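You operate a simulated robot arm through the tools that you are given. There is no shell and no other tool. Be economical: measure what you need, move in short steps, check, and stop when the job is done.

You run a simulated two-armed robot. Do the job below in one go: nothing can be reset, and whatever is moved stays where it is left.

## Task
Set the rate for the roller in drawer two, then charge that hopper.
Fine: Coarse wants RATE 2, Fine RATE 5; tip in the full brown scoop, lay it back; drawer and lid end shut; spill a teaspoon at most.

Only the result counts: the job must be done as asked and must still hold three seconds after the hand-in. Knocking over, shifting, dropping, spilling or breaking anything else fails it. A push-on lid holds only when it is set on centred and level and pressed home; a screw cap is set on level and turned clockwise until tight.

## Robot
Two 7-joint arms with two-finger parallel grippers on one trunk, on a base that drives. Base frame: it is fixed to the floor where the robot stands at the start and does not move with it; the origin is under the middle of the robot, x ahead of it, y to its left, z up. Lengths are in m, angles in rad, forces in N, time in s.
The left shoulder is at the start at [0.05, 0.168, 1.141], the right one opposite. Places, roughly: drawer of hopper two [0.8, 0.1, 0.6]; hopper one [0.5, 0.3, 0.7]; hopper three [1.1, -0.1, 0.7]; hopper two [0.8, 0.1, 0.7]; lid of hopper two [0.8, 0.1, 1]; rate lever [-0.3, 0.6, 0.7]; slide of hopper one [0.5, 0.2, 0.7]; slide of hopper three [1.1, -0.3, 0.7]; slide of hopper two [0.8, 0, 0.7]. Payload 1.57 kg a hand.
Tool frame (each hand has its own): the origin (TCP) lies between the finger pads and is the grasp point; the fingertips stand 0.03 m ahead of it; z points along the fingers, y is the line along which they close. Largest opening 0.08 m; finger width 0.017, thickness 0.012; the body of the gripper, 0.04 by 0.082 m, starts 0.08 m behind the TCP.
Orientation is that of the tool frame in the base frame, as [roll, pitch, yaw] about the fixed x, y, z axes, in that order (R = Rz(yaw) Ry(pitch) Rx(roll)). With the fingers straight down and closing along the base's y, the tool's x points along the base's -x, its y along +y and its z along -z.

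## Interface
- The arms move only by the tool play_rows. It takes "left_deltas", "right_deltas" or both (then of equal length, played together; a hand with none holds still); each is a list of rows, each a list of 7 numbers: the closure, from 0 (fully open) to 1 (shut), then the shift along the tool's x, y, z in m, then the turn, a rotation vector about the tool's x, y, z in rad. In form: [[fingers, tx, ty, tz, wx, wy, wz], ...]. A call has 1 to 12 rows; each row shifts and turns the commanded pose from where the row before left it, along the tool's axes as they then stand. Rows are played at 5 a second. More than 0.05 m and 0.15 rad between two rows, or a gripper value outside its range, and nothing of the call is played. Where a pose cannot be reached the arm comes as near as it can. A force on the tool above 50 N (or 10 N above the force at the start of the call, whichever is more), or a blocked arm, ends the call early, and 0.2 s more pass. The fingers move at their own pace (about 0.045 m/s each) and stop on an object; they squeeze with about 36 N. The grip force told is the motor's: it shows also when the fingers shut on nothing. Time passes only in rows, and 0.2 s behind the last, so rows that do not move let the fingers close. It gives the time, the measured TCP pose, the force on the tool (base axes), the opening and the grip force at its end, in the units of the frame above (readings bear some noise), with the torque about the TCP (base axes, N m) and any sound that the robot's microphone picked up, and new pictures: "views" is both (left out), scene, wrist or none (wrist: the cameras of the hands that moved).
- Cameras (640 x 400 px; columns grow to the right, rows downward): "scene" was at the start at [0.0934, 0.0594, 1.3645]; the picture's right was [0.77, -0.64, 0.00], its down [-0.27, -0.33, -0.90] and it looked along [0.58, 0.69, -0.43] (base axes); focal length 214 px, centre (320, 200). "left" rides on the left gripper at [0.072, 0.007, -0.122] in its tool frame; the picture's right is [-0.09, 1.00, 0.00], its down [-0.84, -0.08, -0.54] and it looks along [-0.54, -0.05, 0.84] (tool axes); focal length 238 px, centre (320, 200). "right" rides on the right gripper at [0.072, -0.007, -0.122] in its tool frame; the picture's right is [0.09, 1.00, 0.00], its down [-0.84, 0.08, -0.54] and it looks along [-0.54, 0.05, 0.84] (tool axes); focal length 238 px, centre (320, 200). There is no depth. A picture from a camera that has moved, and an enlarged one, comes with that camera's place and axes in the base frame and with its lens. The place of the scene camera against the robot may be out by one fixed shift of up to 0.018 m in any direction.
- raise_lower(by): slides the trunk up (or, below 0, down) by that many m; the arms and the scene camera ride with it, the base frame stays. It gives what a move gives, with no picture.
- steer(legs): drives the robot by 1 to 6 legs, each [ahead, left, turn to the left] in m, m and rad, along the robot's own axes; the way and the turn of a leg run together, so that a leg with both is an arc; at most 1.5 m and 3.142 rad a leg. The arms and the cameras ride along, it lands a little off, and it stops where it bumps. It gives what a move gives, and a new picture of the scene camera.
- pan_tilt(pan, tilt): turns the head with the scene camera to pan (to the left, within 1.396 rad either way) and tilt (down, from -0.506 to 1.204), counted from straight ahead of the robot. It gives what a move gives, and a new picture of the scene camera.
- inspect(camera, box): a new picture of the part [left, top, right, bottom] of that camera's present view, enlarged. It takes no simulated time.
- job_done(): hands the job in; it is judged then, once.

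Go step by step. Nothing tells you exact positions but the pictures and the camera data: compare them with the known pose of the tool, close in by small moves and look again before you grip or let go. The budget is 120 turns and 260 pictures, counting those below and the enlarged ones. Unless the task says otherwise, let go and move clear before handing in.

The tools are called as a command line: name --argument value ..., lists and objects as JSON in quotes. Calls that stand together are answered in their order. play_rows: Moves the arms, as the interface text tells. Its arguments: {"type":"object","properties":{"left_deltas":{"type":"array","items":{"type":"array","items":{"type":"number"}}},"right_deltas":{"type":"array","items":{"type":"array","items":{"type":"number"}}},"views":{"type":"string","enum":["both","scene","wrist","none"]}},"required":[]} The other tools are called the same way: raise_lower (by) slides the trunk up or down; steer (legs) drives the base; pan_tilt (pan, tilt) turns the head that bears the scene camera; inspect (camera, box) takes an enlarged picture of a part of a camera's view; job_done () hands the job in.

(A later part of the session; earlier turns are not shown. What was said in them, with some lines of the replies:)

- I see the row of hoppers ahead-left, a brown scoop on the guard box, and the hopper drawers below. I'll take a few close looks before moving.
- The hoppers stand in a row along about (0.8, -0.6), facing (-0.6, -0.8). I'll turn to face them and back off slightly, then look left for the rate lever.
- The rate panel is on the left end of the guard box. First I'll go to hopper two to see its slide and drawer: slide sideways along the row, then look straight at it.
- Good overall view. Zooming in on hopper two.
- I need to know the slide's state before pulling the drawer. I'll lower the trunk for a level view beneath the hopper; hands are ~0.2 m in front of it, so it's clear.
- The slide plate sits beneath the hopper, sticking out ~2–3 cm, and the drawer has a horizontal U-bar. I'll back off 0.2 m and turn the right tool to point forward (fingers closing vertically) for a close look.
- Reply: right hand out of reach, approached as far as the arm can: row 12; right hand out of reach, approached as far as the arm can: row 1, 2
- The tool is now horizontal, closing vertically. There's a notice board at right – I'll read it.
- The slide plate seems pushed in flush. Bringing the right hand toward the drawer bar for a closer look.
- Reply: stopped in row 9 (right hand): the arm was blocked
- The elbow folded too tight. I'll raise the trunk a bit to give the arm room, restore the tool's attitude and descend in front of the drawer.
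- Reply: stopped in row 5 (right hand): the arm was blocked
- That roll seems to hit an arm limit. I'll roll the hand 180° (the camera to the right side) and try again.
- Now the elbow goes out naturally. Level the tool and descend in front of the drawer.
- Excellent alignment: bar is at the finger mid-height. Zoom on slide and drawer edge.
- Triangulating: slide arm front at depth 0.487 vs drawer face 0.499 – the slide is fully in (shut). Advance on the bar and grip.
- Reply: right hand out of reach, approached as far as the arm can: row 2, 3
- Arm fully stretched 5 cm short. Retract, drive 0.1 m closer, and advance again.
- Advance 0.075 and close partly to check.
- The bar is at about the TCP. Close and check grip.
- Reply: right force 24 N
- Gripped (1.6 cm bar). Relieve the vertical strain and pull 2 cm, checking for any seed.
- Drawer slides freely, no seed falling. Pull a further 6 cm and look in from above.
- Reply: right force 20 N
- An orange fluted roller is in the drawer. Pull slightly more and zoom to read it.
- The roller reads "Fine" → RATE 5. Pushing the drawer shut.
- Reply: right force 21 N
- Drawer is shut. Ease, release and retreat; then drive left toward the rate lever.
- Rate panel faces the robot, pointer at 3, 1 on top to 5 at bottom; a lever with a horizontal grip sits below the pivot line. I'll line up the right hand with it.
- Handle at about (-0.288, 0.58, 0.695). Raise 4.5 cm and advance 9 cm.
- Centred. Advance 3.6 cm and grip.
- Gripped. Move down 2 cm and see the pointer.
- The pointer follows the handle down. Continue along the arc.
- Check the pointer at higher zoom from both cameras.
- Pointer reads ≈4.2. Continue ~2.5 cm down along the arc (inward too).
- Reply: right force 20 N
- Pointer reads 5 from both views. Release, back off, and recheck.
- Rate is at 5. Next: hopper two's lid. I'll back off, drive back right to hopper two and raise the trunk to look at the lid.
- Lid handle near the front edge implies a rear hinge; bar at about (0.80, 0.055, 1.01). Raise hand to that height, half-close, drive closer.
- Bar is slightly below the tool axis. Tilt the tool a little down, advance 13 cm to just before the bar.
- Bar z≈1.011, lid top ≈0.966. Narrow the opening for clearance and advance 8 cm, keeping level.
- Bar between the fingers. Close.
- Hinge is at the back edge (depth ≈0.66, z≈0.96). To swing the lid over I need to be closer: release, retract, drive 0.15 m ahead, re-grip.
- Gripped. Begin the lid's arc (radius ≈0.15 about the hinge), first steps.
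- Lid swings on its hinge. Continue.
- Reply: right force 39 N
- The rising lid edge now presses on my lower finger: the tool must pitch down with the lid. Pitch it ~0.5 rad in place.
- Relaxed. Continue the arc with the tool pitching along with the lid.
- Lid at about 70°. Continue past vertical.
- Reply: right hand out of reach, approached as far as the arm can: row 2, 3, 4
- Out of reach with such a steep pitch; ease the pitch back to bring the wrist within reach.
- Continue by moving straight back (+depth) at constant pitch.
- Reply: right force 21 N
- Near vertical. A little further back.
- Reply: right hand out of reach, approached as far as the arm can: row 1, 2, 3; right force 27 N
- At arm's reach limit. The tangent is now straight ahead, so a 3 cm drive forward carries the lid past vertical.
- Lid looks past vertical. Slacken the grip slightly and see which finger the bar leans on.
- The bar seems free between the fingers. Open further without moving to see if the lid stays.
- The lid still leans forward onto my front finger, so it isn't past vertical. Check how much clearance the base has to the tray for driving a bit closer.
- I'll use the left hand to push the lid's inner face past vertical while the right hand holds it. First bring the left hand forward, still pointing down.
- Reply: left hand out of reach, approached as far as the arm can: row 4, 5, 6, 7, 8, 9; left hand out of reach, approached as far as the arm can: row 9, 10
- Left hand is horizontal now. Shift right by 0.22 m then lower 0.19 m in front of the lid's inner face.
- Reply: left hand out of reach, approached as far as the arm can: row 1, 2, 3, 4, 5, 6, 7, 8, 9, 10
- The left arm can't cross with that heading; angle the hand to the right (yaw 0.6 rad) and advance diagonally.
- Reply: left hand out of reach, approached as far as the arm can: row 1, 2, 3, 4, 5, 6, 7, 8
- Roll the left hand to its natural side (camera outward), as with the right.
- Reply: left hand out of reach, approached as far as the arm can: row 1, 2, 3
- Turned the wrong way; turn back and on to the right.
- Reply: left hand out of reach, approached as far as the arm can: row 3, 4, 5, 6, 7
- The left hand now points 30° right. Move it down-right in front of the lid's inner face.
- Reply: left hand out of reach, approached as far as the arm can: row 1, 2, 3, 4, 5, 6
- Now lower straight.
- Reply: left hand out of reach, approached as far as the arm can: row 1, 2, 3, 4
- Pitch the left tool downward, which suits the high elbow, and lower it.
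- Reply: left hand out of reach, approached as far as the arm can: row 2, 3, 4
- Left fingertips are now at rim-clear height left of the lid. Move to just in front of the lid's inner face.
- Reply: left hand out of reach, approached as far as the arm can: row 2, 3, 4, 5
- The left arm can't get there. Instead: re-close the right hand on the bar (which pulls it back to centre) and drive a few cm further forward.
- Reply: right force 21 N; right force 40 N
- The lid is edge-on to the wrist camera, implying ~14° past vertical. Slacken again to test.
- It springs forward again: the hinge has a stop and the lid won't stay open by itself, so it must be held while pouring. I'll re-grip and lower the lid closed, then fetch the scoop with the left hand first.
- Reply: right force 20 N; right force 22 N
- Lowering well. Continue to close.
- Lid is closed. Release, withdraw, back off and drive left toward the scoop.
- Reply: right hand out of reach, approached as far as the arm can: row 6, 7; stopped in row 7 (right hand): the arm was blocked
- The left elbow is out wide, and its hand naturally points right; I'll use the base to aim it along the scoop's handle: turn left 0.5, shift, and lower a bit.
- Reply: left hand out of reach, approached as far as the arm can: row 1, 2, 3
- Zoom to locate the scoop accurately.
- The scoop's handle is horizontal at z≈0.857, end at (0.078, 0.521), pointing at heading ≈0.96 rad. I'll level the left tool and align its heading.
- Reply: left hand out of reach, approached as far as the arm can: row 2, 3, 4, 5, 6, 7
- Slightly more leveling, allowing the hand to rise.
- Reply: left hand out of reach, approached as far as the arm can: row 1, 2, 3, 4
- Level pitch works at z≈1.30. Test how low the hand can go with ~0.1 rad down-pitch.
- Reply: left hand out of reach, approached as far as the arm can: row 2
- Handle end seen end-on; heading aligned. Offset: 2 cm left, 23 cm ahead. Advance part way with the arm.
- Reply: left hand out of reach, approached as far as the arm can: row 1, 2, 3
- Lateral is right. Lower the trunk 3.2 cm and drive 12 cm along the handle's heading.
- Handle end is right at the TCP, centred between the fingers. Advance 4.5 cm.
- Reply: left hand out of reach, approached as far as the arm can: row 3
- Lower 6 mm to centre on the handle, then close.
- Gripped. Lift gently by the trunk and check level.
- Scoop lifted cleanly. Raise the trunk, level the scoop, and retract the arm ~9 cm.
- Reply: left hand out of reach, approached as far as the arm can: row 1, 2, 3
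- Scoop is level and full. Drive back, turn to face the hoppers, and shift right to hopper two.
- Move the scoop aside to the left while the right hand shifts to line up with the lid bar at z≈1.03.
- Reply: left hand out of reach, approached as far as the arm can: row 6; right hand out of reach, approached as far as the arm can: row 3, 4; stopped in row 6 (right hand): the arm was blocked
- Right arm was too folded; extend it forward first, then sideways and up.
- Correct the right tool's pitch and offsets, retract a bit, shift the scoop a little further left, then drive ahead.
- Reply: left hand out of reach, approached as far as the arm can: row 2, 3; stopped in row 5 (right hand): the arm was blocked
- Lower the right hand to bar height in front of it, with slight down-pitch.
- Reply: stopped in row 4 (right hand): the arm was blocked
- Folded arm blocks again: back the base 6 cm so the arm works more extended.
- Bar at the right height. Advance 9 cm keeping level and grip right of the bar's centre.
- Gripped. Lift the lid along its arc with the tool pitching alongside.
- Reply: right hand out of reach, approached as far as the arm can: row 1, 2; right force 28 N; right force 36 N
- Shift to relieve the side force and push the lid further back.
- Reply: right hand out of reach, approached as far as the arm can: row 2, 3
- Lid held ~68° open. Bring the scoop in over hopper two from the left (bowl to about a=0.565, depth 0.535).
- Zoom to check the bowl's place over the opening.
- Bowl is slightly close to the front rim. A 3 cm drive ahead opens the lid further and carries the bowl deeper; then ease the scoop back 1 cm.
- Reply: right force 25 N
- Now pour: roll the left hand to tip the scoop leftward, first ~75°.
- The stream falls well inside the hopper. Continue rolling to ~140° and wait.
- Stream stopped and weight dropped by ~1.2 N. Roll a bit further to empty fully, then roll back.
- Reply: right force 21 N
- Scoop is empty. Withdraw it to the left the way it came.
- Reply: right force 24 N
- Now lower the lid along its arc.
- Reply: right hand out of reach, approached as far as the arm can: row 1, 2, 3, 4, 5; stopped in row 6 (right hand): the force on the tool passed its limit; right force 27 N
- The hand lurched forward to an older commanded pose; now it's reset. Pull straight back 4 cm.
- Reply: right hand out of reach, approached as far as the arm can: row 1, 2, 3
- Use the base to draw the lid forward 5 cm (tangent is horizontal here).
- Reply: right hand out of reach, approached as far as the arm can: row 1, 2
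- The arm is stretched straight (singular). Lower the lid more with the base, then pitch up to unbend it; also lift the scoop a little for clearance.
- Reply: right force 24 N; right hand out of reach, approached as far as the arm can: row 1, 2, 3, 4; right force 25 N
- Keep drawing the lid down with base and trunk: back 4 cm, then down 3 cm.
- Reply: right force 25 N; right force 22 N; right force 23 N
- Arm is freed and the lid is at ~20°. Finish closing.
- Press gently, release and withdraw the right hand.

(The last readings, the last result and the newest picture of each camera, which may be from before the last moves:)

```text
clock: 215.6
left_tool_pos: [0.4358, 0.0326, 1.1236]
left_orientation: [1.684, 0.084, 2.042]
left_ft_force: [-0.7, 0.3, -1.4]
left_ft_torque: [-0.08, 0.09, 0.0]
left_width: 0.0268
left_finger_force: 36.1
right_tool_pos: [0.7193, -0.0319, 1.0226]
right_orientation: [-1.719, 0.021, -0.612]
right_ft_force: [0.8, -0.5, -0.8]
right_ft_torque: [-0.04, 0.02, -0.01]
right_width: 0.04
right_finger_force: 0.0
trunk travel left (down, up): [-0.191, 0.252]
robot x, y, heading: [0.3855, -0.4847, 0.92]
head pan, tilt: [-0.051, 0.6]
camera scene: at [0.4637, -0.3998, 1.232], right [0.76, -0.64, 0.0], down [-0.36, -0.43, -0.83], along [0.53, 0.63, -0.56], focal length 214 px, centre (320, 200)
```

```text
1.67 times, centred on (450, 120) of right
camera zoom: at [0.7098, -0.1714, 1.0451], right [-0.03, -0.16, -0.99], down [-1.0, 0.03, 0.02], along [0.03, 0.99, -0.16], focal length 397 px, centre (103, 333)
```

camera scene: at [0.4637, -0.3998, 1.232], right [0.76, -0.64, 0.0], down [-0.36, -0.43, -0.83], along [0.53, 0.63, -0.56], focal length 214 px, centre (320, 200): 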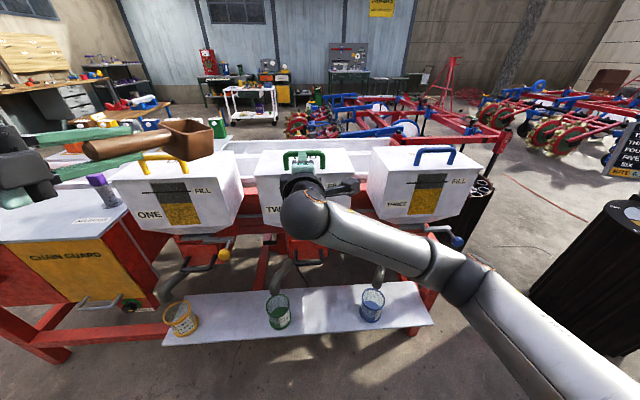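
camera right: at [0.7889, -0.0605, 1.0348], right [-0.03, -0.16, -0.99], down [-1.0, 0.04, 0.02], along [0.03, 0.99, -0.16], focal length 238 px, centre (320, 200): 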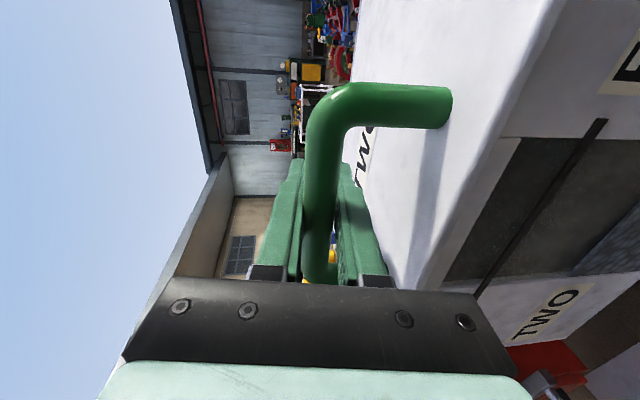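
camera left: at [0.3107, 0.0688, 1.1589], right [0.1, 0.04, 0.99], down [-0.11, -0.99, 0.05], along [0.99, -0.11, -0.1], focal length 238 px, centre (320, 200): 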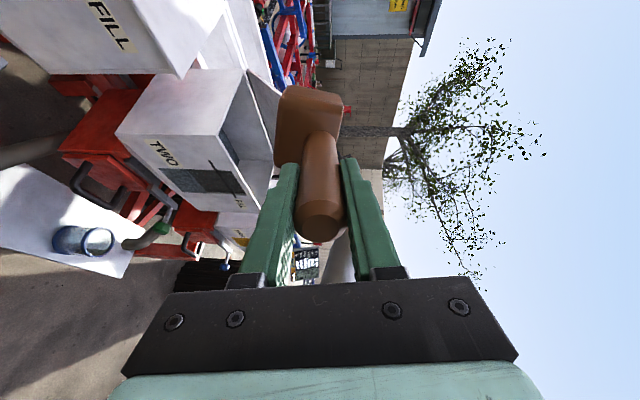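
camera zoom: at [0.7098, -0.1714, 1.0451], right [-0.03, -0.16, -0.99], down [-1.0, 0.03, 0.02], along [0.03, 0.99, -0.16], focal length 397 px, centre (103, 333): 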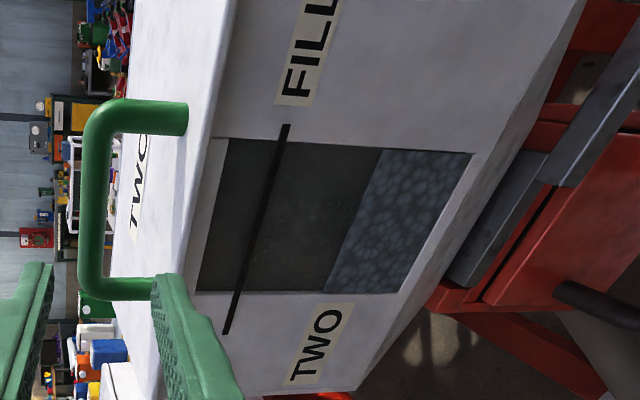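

Lid shut. Now return the scoop: back off, turn and drive back toward the guard, then re-extend the left arm.

steer --legs '[[-0.2, 0, 0], [0, 0, 0.52], [0.309, 0.292, 0]]'

play_rows --left_deltas '[[1, -0.0241, 0, 0.031, 0, 0, 0.02], [1, -0.0241, 0, 0.031, 0, 0, 0.02], [1, -0.0241, 0, 0.031, 0, 0, 0], [1, -0.0241, 0, 0.031, 0, 0, 0], [1, -0.0241, 0, 0.031, 0, 0, 0], [1, -0.0241, 0, 0.031, 0, 0, 0], [1, -0.0241, 0, 0.031, 0, 0, 0], [1, 0, 0, 0, 0, 0, 0]]' --views "none"

pan_tilt --pan 0.2 --tilt 0.7

```text
clock: 220.9
left_tool_pos: [-0.2153, 0.1623, 1.1222]
left_orientation: [1.683, 0.081, 2.582]
left_ft_force: [1.6, -0.3, -0.5]
left_ft_torque: [-0.09, 0.06, -0.02]
left_width: 0.0267
left_finger_force: 36.0
right_tool_pos: [0.0629, 0.2532, 1.0221]
right_orientation: [-1.719, 0.022, -0.071]
right_ft_force: [0.1, -0.7, -0.7]
right_ft_torque: [0.0, -0.01, -0.02]
right_width: 0.0402
right_finger_force: 0.0
trunk travel left (down, up): [-0.191, 0.252]
robot x, y, heading: [0.0156, -0.3141, 1.461]
head pan, tilt: [-0.051, 0.6]
camera scene: at [0.0261, -0.1931, 1.232], right [0.99, -0.16, 0.0], down [-0.09, -0.56, -0.82], along [0.13, 0.81, -0.57], focal length 214 px, centre (320, 200)
```

scene: 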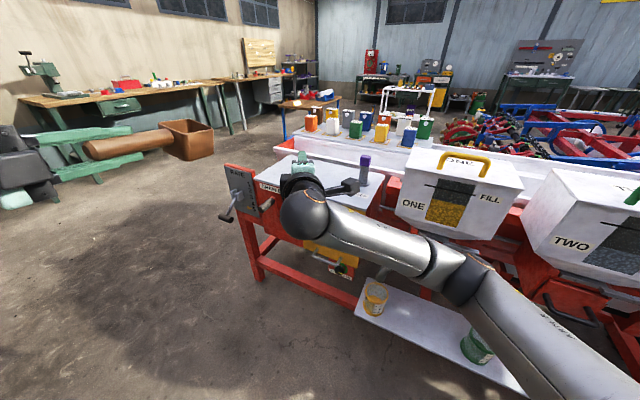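

```text
clock: 222.7
left_tool_pos: [0.0432, 0.2571, 1.1056]
left_orientation: [1.684, 0.042, 2.579]
left_ft_force: [-0.3, 0.0, -1.5]
left_ft_torque: [-0.11, 0.05, 0.0]
left_width: 0.0269
left_finger_force: 35.7
right_tool_pos: [0.0634, 0.2552, 1.0219]
right_orientation: [-1.72, 0.021, -0.072]
right_ft_force: [0.4, 0.4, -0.6]
right_ft_torque: [-0.01, -0.03, -0.04]
right_width: 0.04
right_finger_force: 0.1
trunk travel left (down, up): [-0.191, 0.252]
robot x, y, heading: [0.0157, -0.3097, 1.461]
head pan, tilt: [-0.051, 0.6]
```

```text
clock: 223.5
left_tool_pos: [0.0424, 0.2559, 1.1055]
left_orientation: [1.684, 0.042, 2.58]
left_ft_force: [0.3, 0.7, -1.4]
left_ft_torque: [-0.06, 0.09, 0.0]
left_width: 0.0267
left_finger_force: 36.4
right_tool_pos: [0.0622, 0.2535, 1.023]
right_orientation: [-1.719, 0.021, -0.072]
right_ft_force: [-0.5, 0.4, 0.5]
right_ft_torque: [0.0, 0.01, -0.01]
right_width: 0.0398
right_finger_force: 0.0
trunk travel left (down, up): [-0.191, 0.252]
robot x, y, heading: [0.0135, -0.3087, 1.468]
head pan, tilt: [0.201, 0.7]
camera scene: at [0.0045, -0.1958, 1.2234], right [1.0, 0.09, 0.0], down [0.06, -0.64, -0.77], along [-0.07, 0.76, -0.64], focal length 214 px, centre (320, 200)
```

scene: 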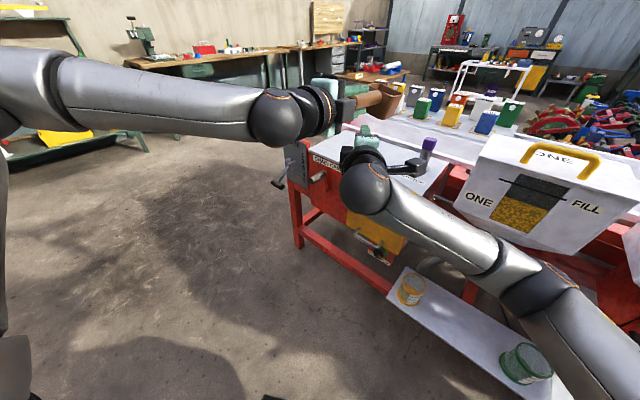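

The right hand is right under the left; move it away to the right and down first.

play_rows --right_deltas '[[0.5, 0.03, 0.02, 0, 0, 0, 0], [0.5, 0.035, 0.02, 0, 0, 0, 0], [0.5, 0.035, 0.02, -0.01, 0, 0, 0], [0.5, 0.035, 0.02, -0.02, 0, 0, 0], [0.5, 0.035, 0.02, -0.02, 0, 0, 0], [0.5, 0.035, 0.02, -0.02, 0, 0, 0], [0.5, 0.03, 0.02, -0.02, 0, 0, 0], [0.5, 0, 0, 0, 0, 0, 0]]' --views "scene"

```text
clock: 225.3
left_tool_pos: [0.0411, 0.2571, 1.1066]
left_orientation: [1.685, 0.043, 2.578]
left_ft_force: [-0.3, 0.1, -0.8]
left_ft_torque: [-0.12, 0.07, 0.03]
left_width: 0.0268
left_finger_force: 35.8
right_tool_pos: [0.2873, 0.126, 0.8972]
right_orientation: [-1.719, 0.019, -0.072]
right_ft_force: [0.7, -0.2, 0.1]
right_ft_torque: [0.03, 0.02, -0.03]
right_width: 0.04
right_finger_force: 0.0
trunk travel left (down, up): [-0.191, 0.252]
robot x, y, heading: [0.0101, -0.3067, 1.464]
head pan, tilt: [0.201, 0.7]
camera scene: at [0.0044, -0.1959, 1.2234], right [1.0, 0.09, 0.0], down [0.06, -0.64, -0.76], along [-0.07, 0.76, -0.64], focal length 214 px, centre (320, 200)
```

scene: 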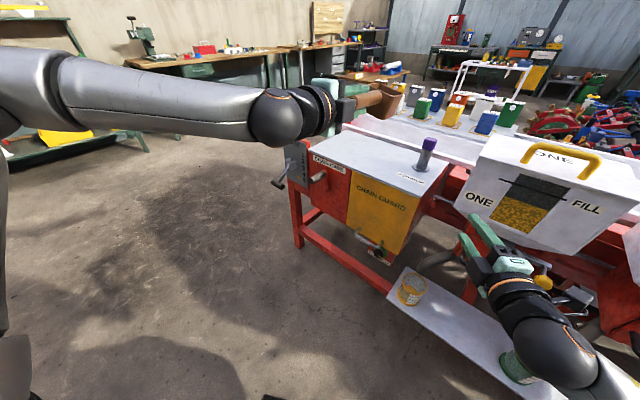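

Retract the right hand further, then drive the scoop above its old place.

play_rows --right_deltas '[[0.5, 0.005, 0.01, -0.03, 0, 0, 0], [0.5, 0.005, 0.01, -0.03, 0, 0, 0], [0.5, 0, 0.01, -0.025, 0, 0, 0], [0.5, 0, 0, 0, 0, 0, 0]]' --views "none"

steer --legs '[[0.305, -0.027, -0.01]]'

```text
clock: 226.3
left_tool_pos: [0.0433, 0.257, 1.1065]
left_orientation: [1.685, 0.041, 2.578]
left_ft_force: [-1.0, 0.3, -0.9]
left_ft_torque: [-0.1, 0.09, -0.02]
left_width: 0.0266
left_finger_force: 36.8
right_tool_pos: [0.2975, 0.0776, 0.8425]
right_orientation: [-1.72, 0.019, -0.071]
right_ft_force: [0.0, 0.7, 0.2]
right_ft_torque: [0.03, 0.01, -0.01]
right_width: 0.04
right_finger_force: 0.0
right hand out of reach, approached as far as the arm can: row 1, 2, 3
trunk travel left (down, up): [-0.191, 0.252]
robot x, y, heading: [0.0115, -0.3108, 1.463]
head pan, tilt: [0.201, 0.7]
```

```text
clock: 228.4
left_tool_pos: [0.1105, 0.5542, 1.1048]
left_orientation: [1.682, 0.044, 2.564]
left_ft_force: [0.1, 0.0, -1.5]
left_ft_torque: [-0.09, 0.05, 0.01]
left_width: 0.0268
left_finger_force: 35.9
right_tool_pos: [0.3598, 0.3704, 0.8439]
right_orientation: [-1.72, 0.021, -0.074]
right_ft_force: [-40.6, 6.8, -2.8]
right_ft_torque: [-0.13, -1.56, -1.32]
right_width: 0.0371
right_finger_force: 0.1
trunk travel left (down, up): [-0.191, 0.252]
robot x, y, heading: [0.0793, -0.0148, 1.443]
head pan, tilt: [0.201, 0.7]
camera scene: at [0.065, 0.1015, 1.2232], right [1.0, 0.08, 0.0], down [0.05, -0.64, -0.76], along [-0.06, 0.76, -0.65], focal length 214 px, centre (320, 200)
```

scene: 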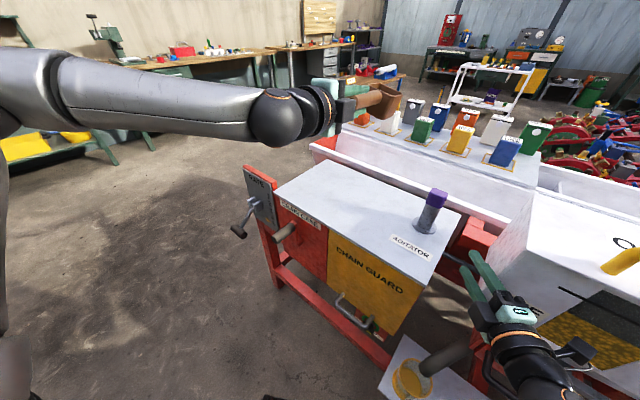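

The right fingers press against hopper one's side; move that hand left and back at once.

play_rows --right_deltas '[[0.6, -0.02, 0, 0, 0, 0, 0], [0.8, -0.01, 0, -0.02, 0, 0, 0], [1, 0, 0, -0.03, 0, 0, 0], [1, 0, 0, -0.03, 0, 0, 0], [1, 0, 0, 0, 0, 0, 0]]' --views "scene"

inspect --camera "scene" --box '[400, 180, 640, 400]'

```text
clock: 229.6
left_tool_pos: [0.1125, 0.5541, 1.1065]
left_orientation: [1.684, 0.042, 2.562]
left_ft_force: [0.0, 0.4, -0.8]
left_ft_torque: [-0.13, 0.07, 0.0]
left_width: 0.0266
left_finger_force: 35.4
right_tool_pos: [0.3275, 0.3295, 0.8065]
right_orientation: [-1.715, 0.024, -0.073]
right_ft_force: [0.1, 0.0, -1.2]
right_ft_torque: [0.01, 0.0, 0.02]
right_width: 0.0
right_finger_force: 21.6
right hand out of reach, approached as far as the arm can: row 2, 3, 4
trunk travel left (down, up): [-0.191, 0.252]
robot x, y, heading: [0.0777, -0.0112, 1.444]
head pan, tilt: [0.201, 0.7]
camera scene: at [0.0685, 0.1007, 1.2234], right [1.0, 0.08, 0.0], down [0.05, -0.64, -0.76], along [-0.06, 0.76, -0.64], focal length 214 px, centre (320, 200)
```

scene: 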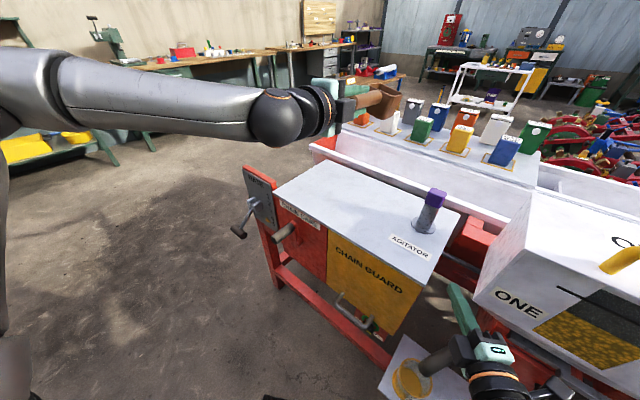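

```text
1.82 times, centred on (520, 290) of scene
camera zoom: at [0.0685, 0.1007, 1.2234], right [1.0, 0.08, 0.0], down [0.05, -0.64, -0.76], along [-0.06, 0.76, -0.64], focal length 390 px, centre (-44, 36)
```

zoom: 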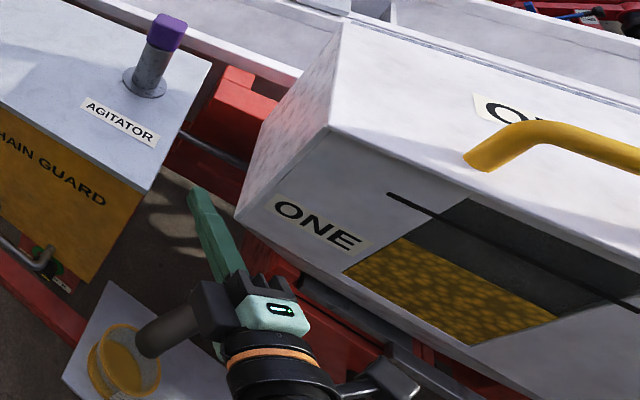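

Free. Adjust left laterally onto the old spot, lower it 5.5 cm by arm, and raise the right hand a bit for trunk lowering.

play_rows --left_deltas '[[1, 0.0064, 0, 0, 0, 0, 0], [1, 0.0064, 0, -0.0016, 0, 0, 0], [1, 0, -0.02, 0, 0, 0, 0], [1, 0, -0.02, 0, 0, 0, 0], [1, 0, -0.016, 0, 0, 0, 0], [1, 0, 0, 0, 0, 0, 0]]' --right_deltas '[[1, -0.005, -0.02, -0.01, 0, 0, 0], [1, -0.005, -0.02, -0.01, 0, 0, 0], [1, 0, -0.02, -0.01, 0, 0, 0], [1, 0, 0, 0, 0, 0, 0], [1, 0, 0, 0, 0, 0, 0], [1, 0, 0, 0, 0, 0, 0]]' --views "none"

raise_lower --by -0.14

play_rows --left_deltas '[[1, 0, 0, 0, 0, 0, 0]]' --views "both"

```text
clock: 231.0
left_tool_pos: [0.0998, 0.5519, 1.0497]
left_orientation: [1.684, 0.04, 2.563]
left_ft_force: [-0.2, -0.4, -2.0]
left_ft_torque: [-0.1, 0.03, 0.01]
left_width: 0.0266
left_finger_force: 36.0
right_tool_pos: [0.324, 0.3367, 0.8107]
right_orientation: [-1.717, 0.023, -0.073]
right_ft_force: [-0.8, -0.4, -0.4]
right_ft_torque: [-0.01, -0.05, 0.0]
right_width: 0.0
right_finger_force: 21.5
right hand out of reach, approached as far as the arm can: row 1, 2, 3
trunk travel left (down, up): [-0.191, 0.252]
robot x, y, heading: [0.0757, -0.0112, 1.442]
head pan, tilt: [0.201, 0.7]
```

```text
clock: 232.6
left_tool_pos: [0.1004, 0.5516, 0.9113]
left_orientation: [1.685, 0.042, 2.563]
left_ft_force: [-0.4, 0.5, -1.5]
left_ft_torque: [-0.15, 0.06, -0.04]
left_width: 0.0264
left_finger_force: 36.0
right_tool_pos: [0.3232, 0.3369, 0.6706]
right_orientation: [-1.719, 0.023, -0.072]
right_ft_force: [0.2, 0.4, -0.4]
right_ft_torque: [0.02, -0.05, -0.01]
right_width: 0.0002
right_finger_force: 21.5
trunk travel left (down, up): [-0.051, 0.392]
robot x, y, heading: [0.0743, -0.0126, 1.446]
head pan, tilt: [0.201, 0.7]
```

```text
clock: 233.0
left_tool_pos: [0.1004, 0.551, 0.9111]
left_orientation: [1.684, 0.042, 2.56]
left_ft_force: [0.1, 0.2, -1.6]
left_ft_torque: [-0.11, 0.05, 0.0]
left_width: 0.0266
left_finger_force: 36.0
right_tool_pos: [0.3224, 0.3368, 0.6704]
right_orientation: [-1.717, 0.025, -0.074]
right_ft_force: [-0.3, 0.6, 0.7]
right_ft_torque: [-0.01, 0.01, -0.01]
right_width: 0.0
right_finger_force: 21.7
trunk travel left (down, up): [-0.051, 0.392]
robot x, y, heading: [0.0778, -0.0105, 1.448]
head pan, tilt: [0.201, 0.7]
camera scene: at [0.0685, 0.1007, 1.0834], right [1.0, 0.08, 0.0], down [0.05, -0.64, -0.76], along [-0.06, 0.76, -0.64], focal length 214 px, centre (320, 200)
camera left: at [-0.0287, 0.4903, 0.9279], right [0.1, 0.07, 0.99], down [0.4, -0.92, 0.02], along [0.91, 0.39, -0.12], focal length 238 px, centre (320, 200)
```

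scene: 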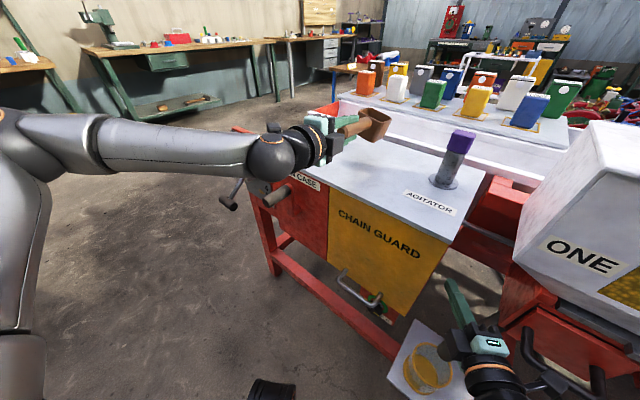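
left: 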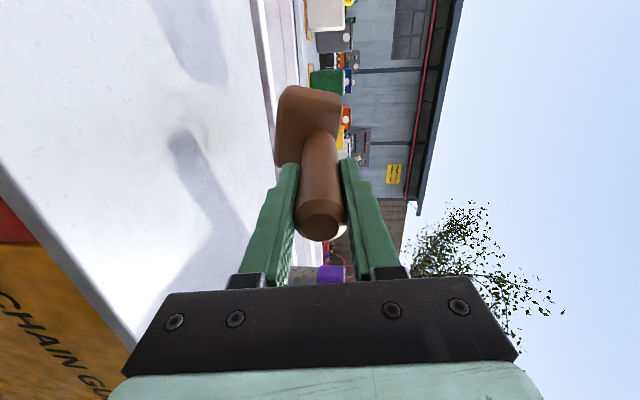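

Over the old spot with the bowl tipped ~6° forward. Level slightly, advance 8 mm, lower close to the table.

play_rows --left_deltas '[[1, 0, 0, 0.004, -0.04, 0, 0], [1, 0, 0, 0.004, -0.03, 0, 0], [1, 0, 0, 0, 0, 0, 0]]' --views "none"

raise_lower --by -0.033

inspect --camera "scene" --box '[280, 70, 460, 200]'

```text
clock: 233.8
left_tool_pos: [0.106, 0.5559, 0.9424]
left_orientation: [1.622, 0.044, 2.564]
left_ft_force: [0.0, -0.5, -1.4]
left_ft_torque: [-0.09, 0.06, 0.0]
left_width: 0.0266
left_finger_force: 36.0
left hand out of reach, approached as far as the arm can: row 1, 2
right_tool_pos: [0.3226, 0.3362, 0.67]
right_orientation: [-1.717, 0.025, -0.074]
right_ft_force: [-0.1, -0.3, -0.4]
right_ft_torque: [-0.01, 0.0, 0.0]
right_width: 0.0
right_finger_force: 21.6
trunk travel left (down, up): [-0.051, 0.392]
robot x, y, heading: [0.073, -0.0117, 1.445]
head pan, tilt: [0.201, 0.7]
```

```text
clock: 234.6
left_tool_pos: [0.106, 0.5553, 0.9092]
left_orientation: [1.625, 0.044, 2.563]
left_ft_force: [0.0, 0.4, -1.2]
left_ft_torque: [-0.1, 0.04, -0.02]
left_width: 0.0267
left_finger_force: 35.7
right_tool_pos: [0.323, 0.337, 0.6378]
right_orientation: [-1.717, 0.025, -0.073]
right_ft_force: [-0.4, 0.2, 0.6]
right_ft_torque: [0.0, 0.0, -0.03]
right_width: 0.0
right_finger_force: 21.9
trunk travel left (down, up): [-0.018, 0.425]
robot x, y, heading: [0.0741, -0.0111, 1.441]
head pan, tilt: [0.201, 0.7]
```

```text
3.08 times, centred on (370, 135) of scene
camera zoom: at [0.0685, 0.1006, 1.0504], right [1.0, 0.08, 0.0], down [0.05, -0.64, -0.76], along [-0.06, 0.76, -0.64], focal length 660 px, centre (166, 400)
```

zoom: 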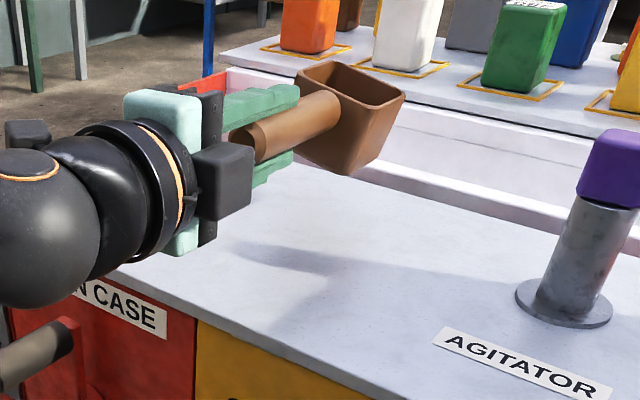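

Return to the lower pitch to gain reach downward and set it down by small steps.

play_rows --left_deltas '[[1, 0, -0.014, 0, 0.03, 0, 0], [1, 0, -0.014, 0, 0.03, 0, 0], [1, 0, 0, 0, 0, 0, 0]]' --views "none"

raise_lower --by -0.012

inspect --camera "scene" --box '[280, 70, 460, 200]'

```text
clock: 235.4
left_tool_pos: [0.1059, 0.5542, 0.8829]
left_orientation: [1.684, 0.044, 2.564]
left_ft_force: [1.1, 0.0, -0.3]
left_ft_torque: [-0.08, 0.06, 0.03]
left_width: 0.0266
left_finger_force: 36.1
right_tool_pos: [0.3229, 0.336, 0.6376]
right_orientation: [-1.717, 0.025, -0.072]
right_ft_force: [0.5, 0.9, 0.5]
right_ft_torque: [0.0, -0.02, 0.01]
right_width: 0.0
right_finger_force: 21.8
trunk travel left (down, up): [-0.018, 0.425]
robot x, y, heading: [0.0782, -0.0119, 1.445]
head pan, tilt: [0.201, 0.7]
```

```text
clock: 236.0
left_tool_pos: [0.1048, 0.5534, 0.8743]
left_orientation: [1.675, 0.043, 2.563]
left_ft_force: [-1.9, -2.0, 8.6]
left_ft_torque: [0.95, -0.92, 0.0]
left_width: 0.0264
left_finger_force: 36.2
right_tool_pos: [0.3218, 0.3382, 0.6256]
right_orientation: [-1.717, 0.026, -0.073]
right_ft_force: [-0.3, 0.5, -0.5]
right_ft_torque: [0.0, 0.02, 0.01]
right_width: 0.0001
right_finger_force: 21.2
trunk travel left (down, up): [-0.006, 0.437]
robot x, y, heading: [0.0726, -0.0127, 1.447]
head pan, tilt: [0.201, 0.7]
```

```text
3.08 times, centred on (370, 135) of scene
camera zoom: at [0.0682, 0.0997, 1.0387], right [1.0, 0.08, 0.0], down [0.05, -0.64, -0.77], along [-0.06, 0.76, -0.64], focal length 660 px, centre (166, 400)
```

zoom: 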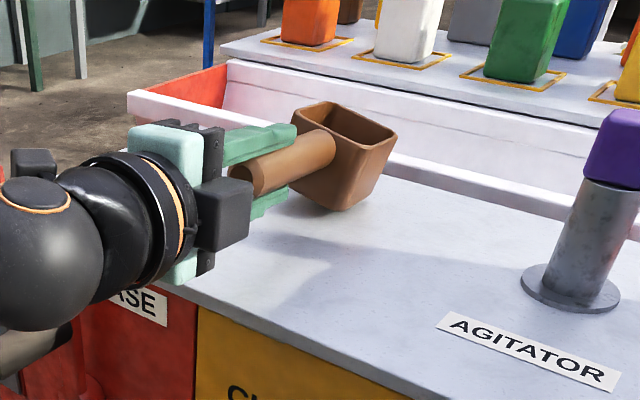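

Front edge touches. Ease down ~1 cm to settle it, then open.

play_rows --left_deltas '[[1, 0, -0.006, 0, 0, 0, 0], [1, 0, -0.005, 0, 0, 0, 0], [0.75, 0, 0, 0, 0, 0, 0], [0.6, 0, 0, 0, 0, 0, 0], [0.5, 0, 0, 0, 0, 0, 0], [0.3, 0, 0, 0, 0, 0, 0], [0.3, 0, 0, 0, 0, 0, 0]]' --views "wrist"

inspect --camera "scene" --box '[280, 70, 460, 200]'

```text
clock: 237.6
left_tool_pos: [0.106, 0.553, 0.8628]
left_orientation: [1.692, 0.043, 2.565]
left_ft_force: [-0.2, -0.1, 0.5]
left_ft_torque: [-0.02, 0.0, 0.04]
left_width: 0.0562
left_finger_force: 0.1
right_tool_pos: [0.3233, 0.3373, 0.6254]
right_orientation: [-1.717, 0.025, -0.072]
right_ft_force: [0.3, -0.6, 0.2]
right_ft_torque: [-0.01, -0.02, -0.01]
right_width: 0.0001
right_finger_force: 21.1
trunk travel left (down, up): [-0.006, 0.437]
robot x, y, heading: [0.0743, -0.0105, 1.448]
head pan, tilt: [0.201, 0.7]
camera left: at [-0.0225, 0.4913, 0.8802], right [0.11, 0.07, 0.99], down [0.4, -0.92, 0.02], along [0.91, 0.4, -0.13], focal length 238 px, centre (320, 200)
```

left: 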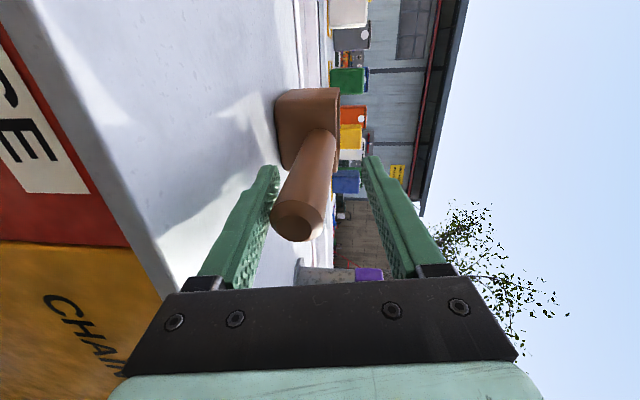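

```text
3.08 times, centred on (370, 135) of scene
camera zoom: at [0.0685, 0.1006, 1.0384], right [1.0, 0.08, 0.0], down [0.05, -0.64, -0.76], along [-0.06, 0.76, -0.64], focal length 660 px, centre (166, 400)
```

zoom: 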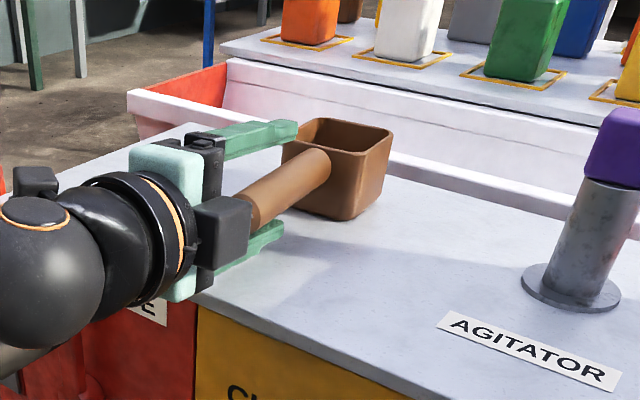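

Scoop sits flat in its place. Back straight off along the handle, then retreat and take a final look.

steer --legs '[[-0.127, 0.06, 0], [-0.25, 0, 0]]'

inspect --camera "scene" --box '[240, 100, 440, 260]'

pan_tilt --pan -0.7 --tilt 0.5

inspect --camera "scene" --box '[200, 100, 480, 300]'

```text
clock: 240.4
left_tool_pos: [-0.0006, 0.1826, 0.8621]
left_orientation: [1.692, 0.043, 2.568]
left_ft_force: [-0.1, 0.1, 0.5]
left_ft_torque: [0.0, 0.0, 0.02]
left_width: 0.0558
left_finger_force: 0.0
right_tool_pos: [0.2174, -0.0331, 0.626]
right_orientation: [-1.717, 0.024, -0.068]
right_ft_force: [0.8, -0.3, -0.4]
right_ft_torque: [0.0, 0.02, 0.0]
right_width: 0.0002
right_finger_force: 21.4
trunk travel left (down, up): [-0.006, 0.437]
robot x, y, heading: [-0.0272, -0.3831, 1.45]
head pan, tilt: [0.201, 0.7]
camera scene: at [-0.0361, -0.2697, 1.0384], right [1.0, 0.08, 0.0], down [0.05, -0.64, -0.76], along [-0.06, 0.76, -0.64], focal length 214 px, centre (320, 200)
```

scene: 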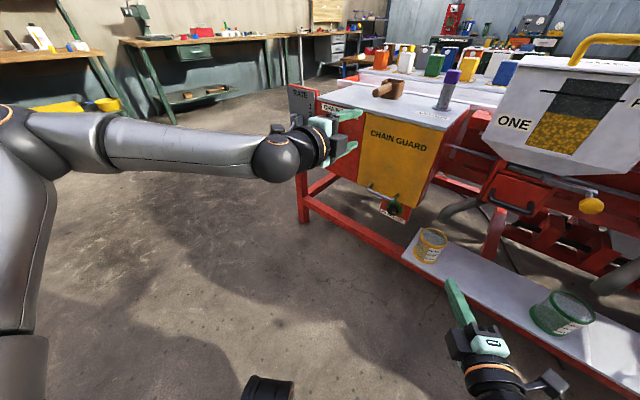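

```text
2.50 times, centred on (340, 180) of scene
camera zoom: at [-0.0361, -0.2697, 1.0384], right [1.0, 0.08, 0.0], down [0.05, -0.64, -0.76], along [-0.06, 0.76, -0.64], focal length 536 px, centre (270, 250)
```

zoom: 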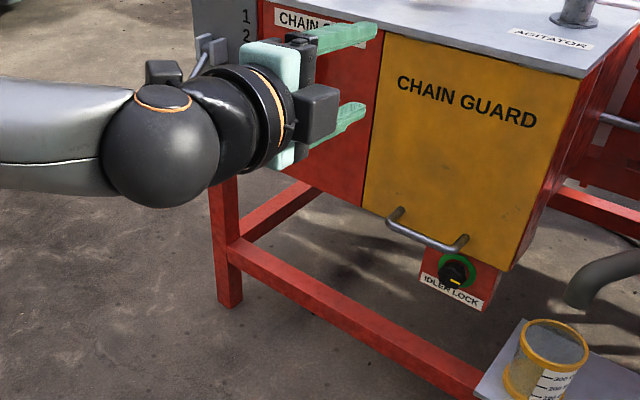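

```text
clock: 241.6
left_tool_pos: [-0.001, 0.1826, 0.8615]
left_orientation: [1.692, 0.042, 2.567]
left_ft_force: [0.5, -0.4, 0.1]
left_ft_torque: [-0.01, -0.01, 0.03]
left_width: 0.0563
left_finger_force: 0.1
right_tool_pos: [0.2172, -0.0321, 0.6256]
right_orientation: [-1.718, 0.024, -0.067]
right_ft_force: [0.3, -0.4, 0.1]
right_ft_torque: [-0.01, -0.04, 0.03]
right_width: 0.0
right_finger_force: 21.1
trunk travel left (down, up): [-0.006, 0.437]
robot x, y, heading: [-0.0287, -0.3884, 1.454]
head pan, tilt: [-0.7, 0.499]
camera scene: at [0.0372, -0.2923, 1.0561], right [0.68, -0.73, 0.0], down [-0.35, -0.33, -0.88], along [0.64, 0.6, -0.48], focal length 214 px, centre (320, 200)
```

scene: 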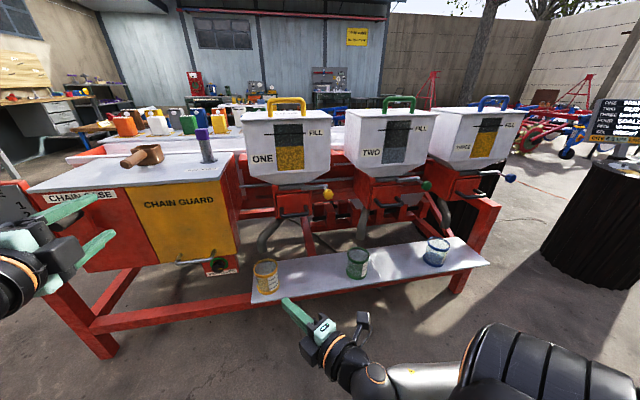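

```text
2.00 times, centred on (340, 200) of scene
camera zoom: at [0.0372, -0.2923, 1.0561], right [0.68, -0.73, 0.0], down [-0.35, -0.33, -0.88], along [0.64, 0.6, -0.48], focal length 429 px, centre (280, 200)
```

zoom: 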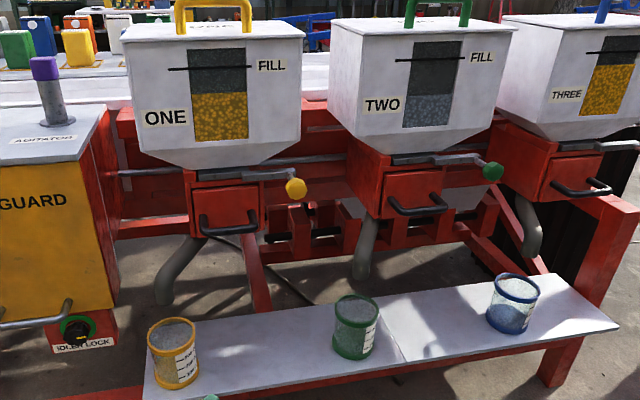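

All shut. One last check of the rate pointer and scoop.

pan_tilt --pan 0.05 --tilt 0.35

steer --legs '[[-0.1, 0.35, 0]]'

inspect --camera "scene" --box '[300, 130, 520, 300]'

```text
clock: 242.7
left_tool_pos: [-0.001, 0.1823, 0.8634]
left_orientation: [1.691, 0.043, 2.567]
left_ft_force: [-0.1, -0.1, 0.0]
left_ft_torque: [-0.01, -0.02, 0.02]
left_width: 0.0561
left_finger_force: 0.1
right_tool_pos: [0.2171, -0.0318, 0.625]
right_orientation: [-1.717, 0.025, -0.068]
right_ft_force: [-0.5, -0.2, 0.1]
right_ft_torque: [0.01, 0.02, -0.01]
right_width: 0.0004
right_finger_force: 21.9
trunk travel left (down, up): [-0.006, 0.437]
robot x, y, heading: [-0.0286, -0.3842, 1.452]
head pan, tilt: [0.051, 0.351]
camera scene: at [-0.0227, -0.2616, 1.0698], right [1.0, -0.07, 0.0], down [-0.02, -0.34, -0.94], along [0.07, 0.94, -0.34], focal length 214 px, centre (320, 200)
```

scene: 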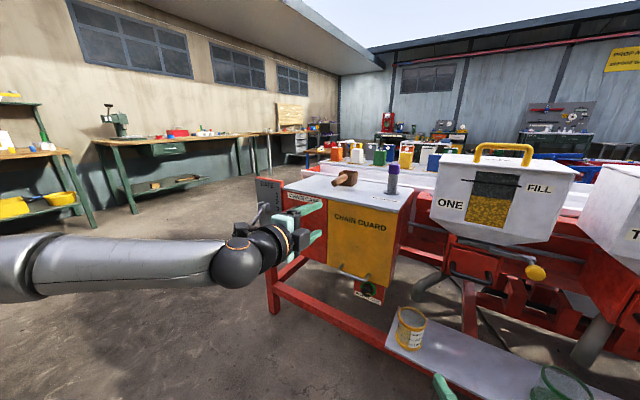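

```text
clock: 245.0
left_tool_pos: [-0.3516, 0.1251, 0.8622]
left_orientation: [1.691, 0.043, 2.572]
left_ft_force: [0.4, 0.1, -0.1]
left_ft_torque: [-0.02, -0.01, 0.02]
left_width: 0.0557
left_finger_force: 0.0
right_tool_pos: [-0.1331, -0.0902, 0.6269]
right_orientation: [-1.718, 0.024, -0.067]
right_ft_force: [0.4, -0.5, -0.3]
right_ft_torque: [0.01, 0.0, 0.04]
right_width: 0.0001
right_finger_force: 21.4
trunk travel left (down, up): [-0.006, 0.437]
robot x, y, heading: [-0.3781, -0.4411, 1.452]
head pan, tilt: [0.051, 0.351]
camera scene: at [-0.3727, -0.3198, 1.0698], right [1.0, -0.07, 0.0], down [-0.02, -0.34, -0.94], along [0.06, 0.94, -0.34], focal length 214 px, centre (320, 200)
```

scene: 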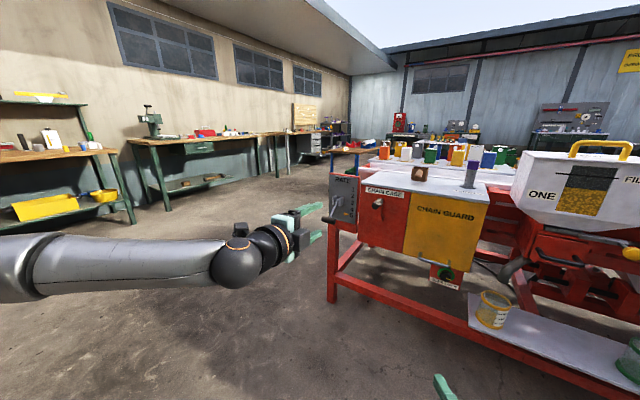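

```text
2.35 times, centred on (410, 215) of scene
camera zoom: at [-0.3727, -0.3198, 1.0698], right [1.0, -0.07, 0.0], down [-0.02, -0.34, -0.94], along [0.06, 0.94, -0.34], focal length 505 px, centre (108, 165)
```

zoom: 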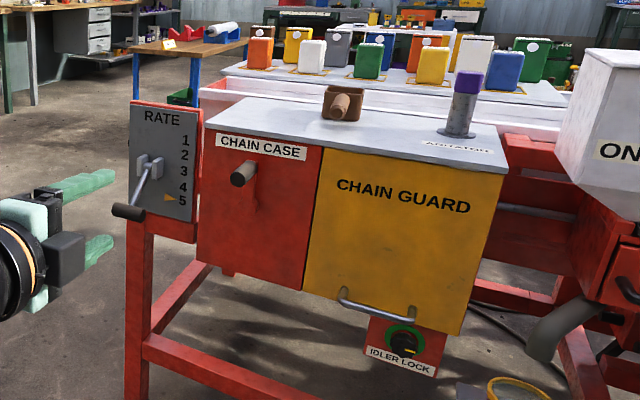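

Rate pointer is at 5, the scoop lies empty in its place, and the lid and drawer are shut. Handing in.

job_done

```text
The job is handed in.
```

The roller in drawer two reads "Fine", so I set the rate lever to 5. I tipped the full brown scoop into hopper two and laid it back empty on the guard, within about 1 cm of where it was. The lid and drawer are shut. No spill showed in the pictures.

While I was putting the scoop back, the right hand pressed against hopper one's side with about 40 N. I backed it off, and the last views showed nothing out of place.
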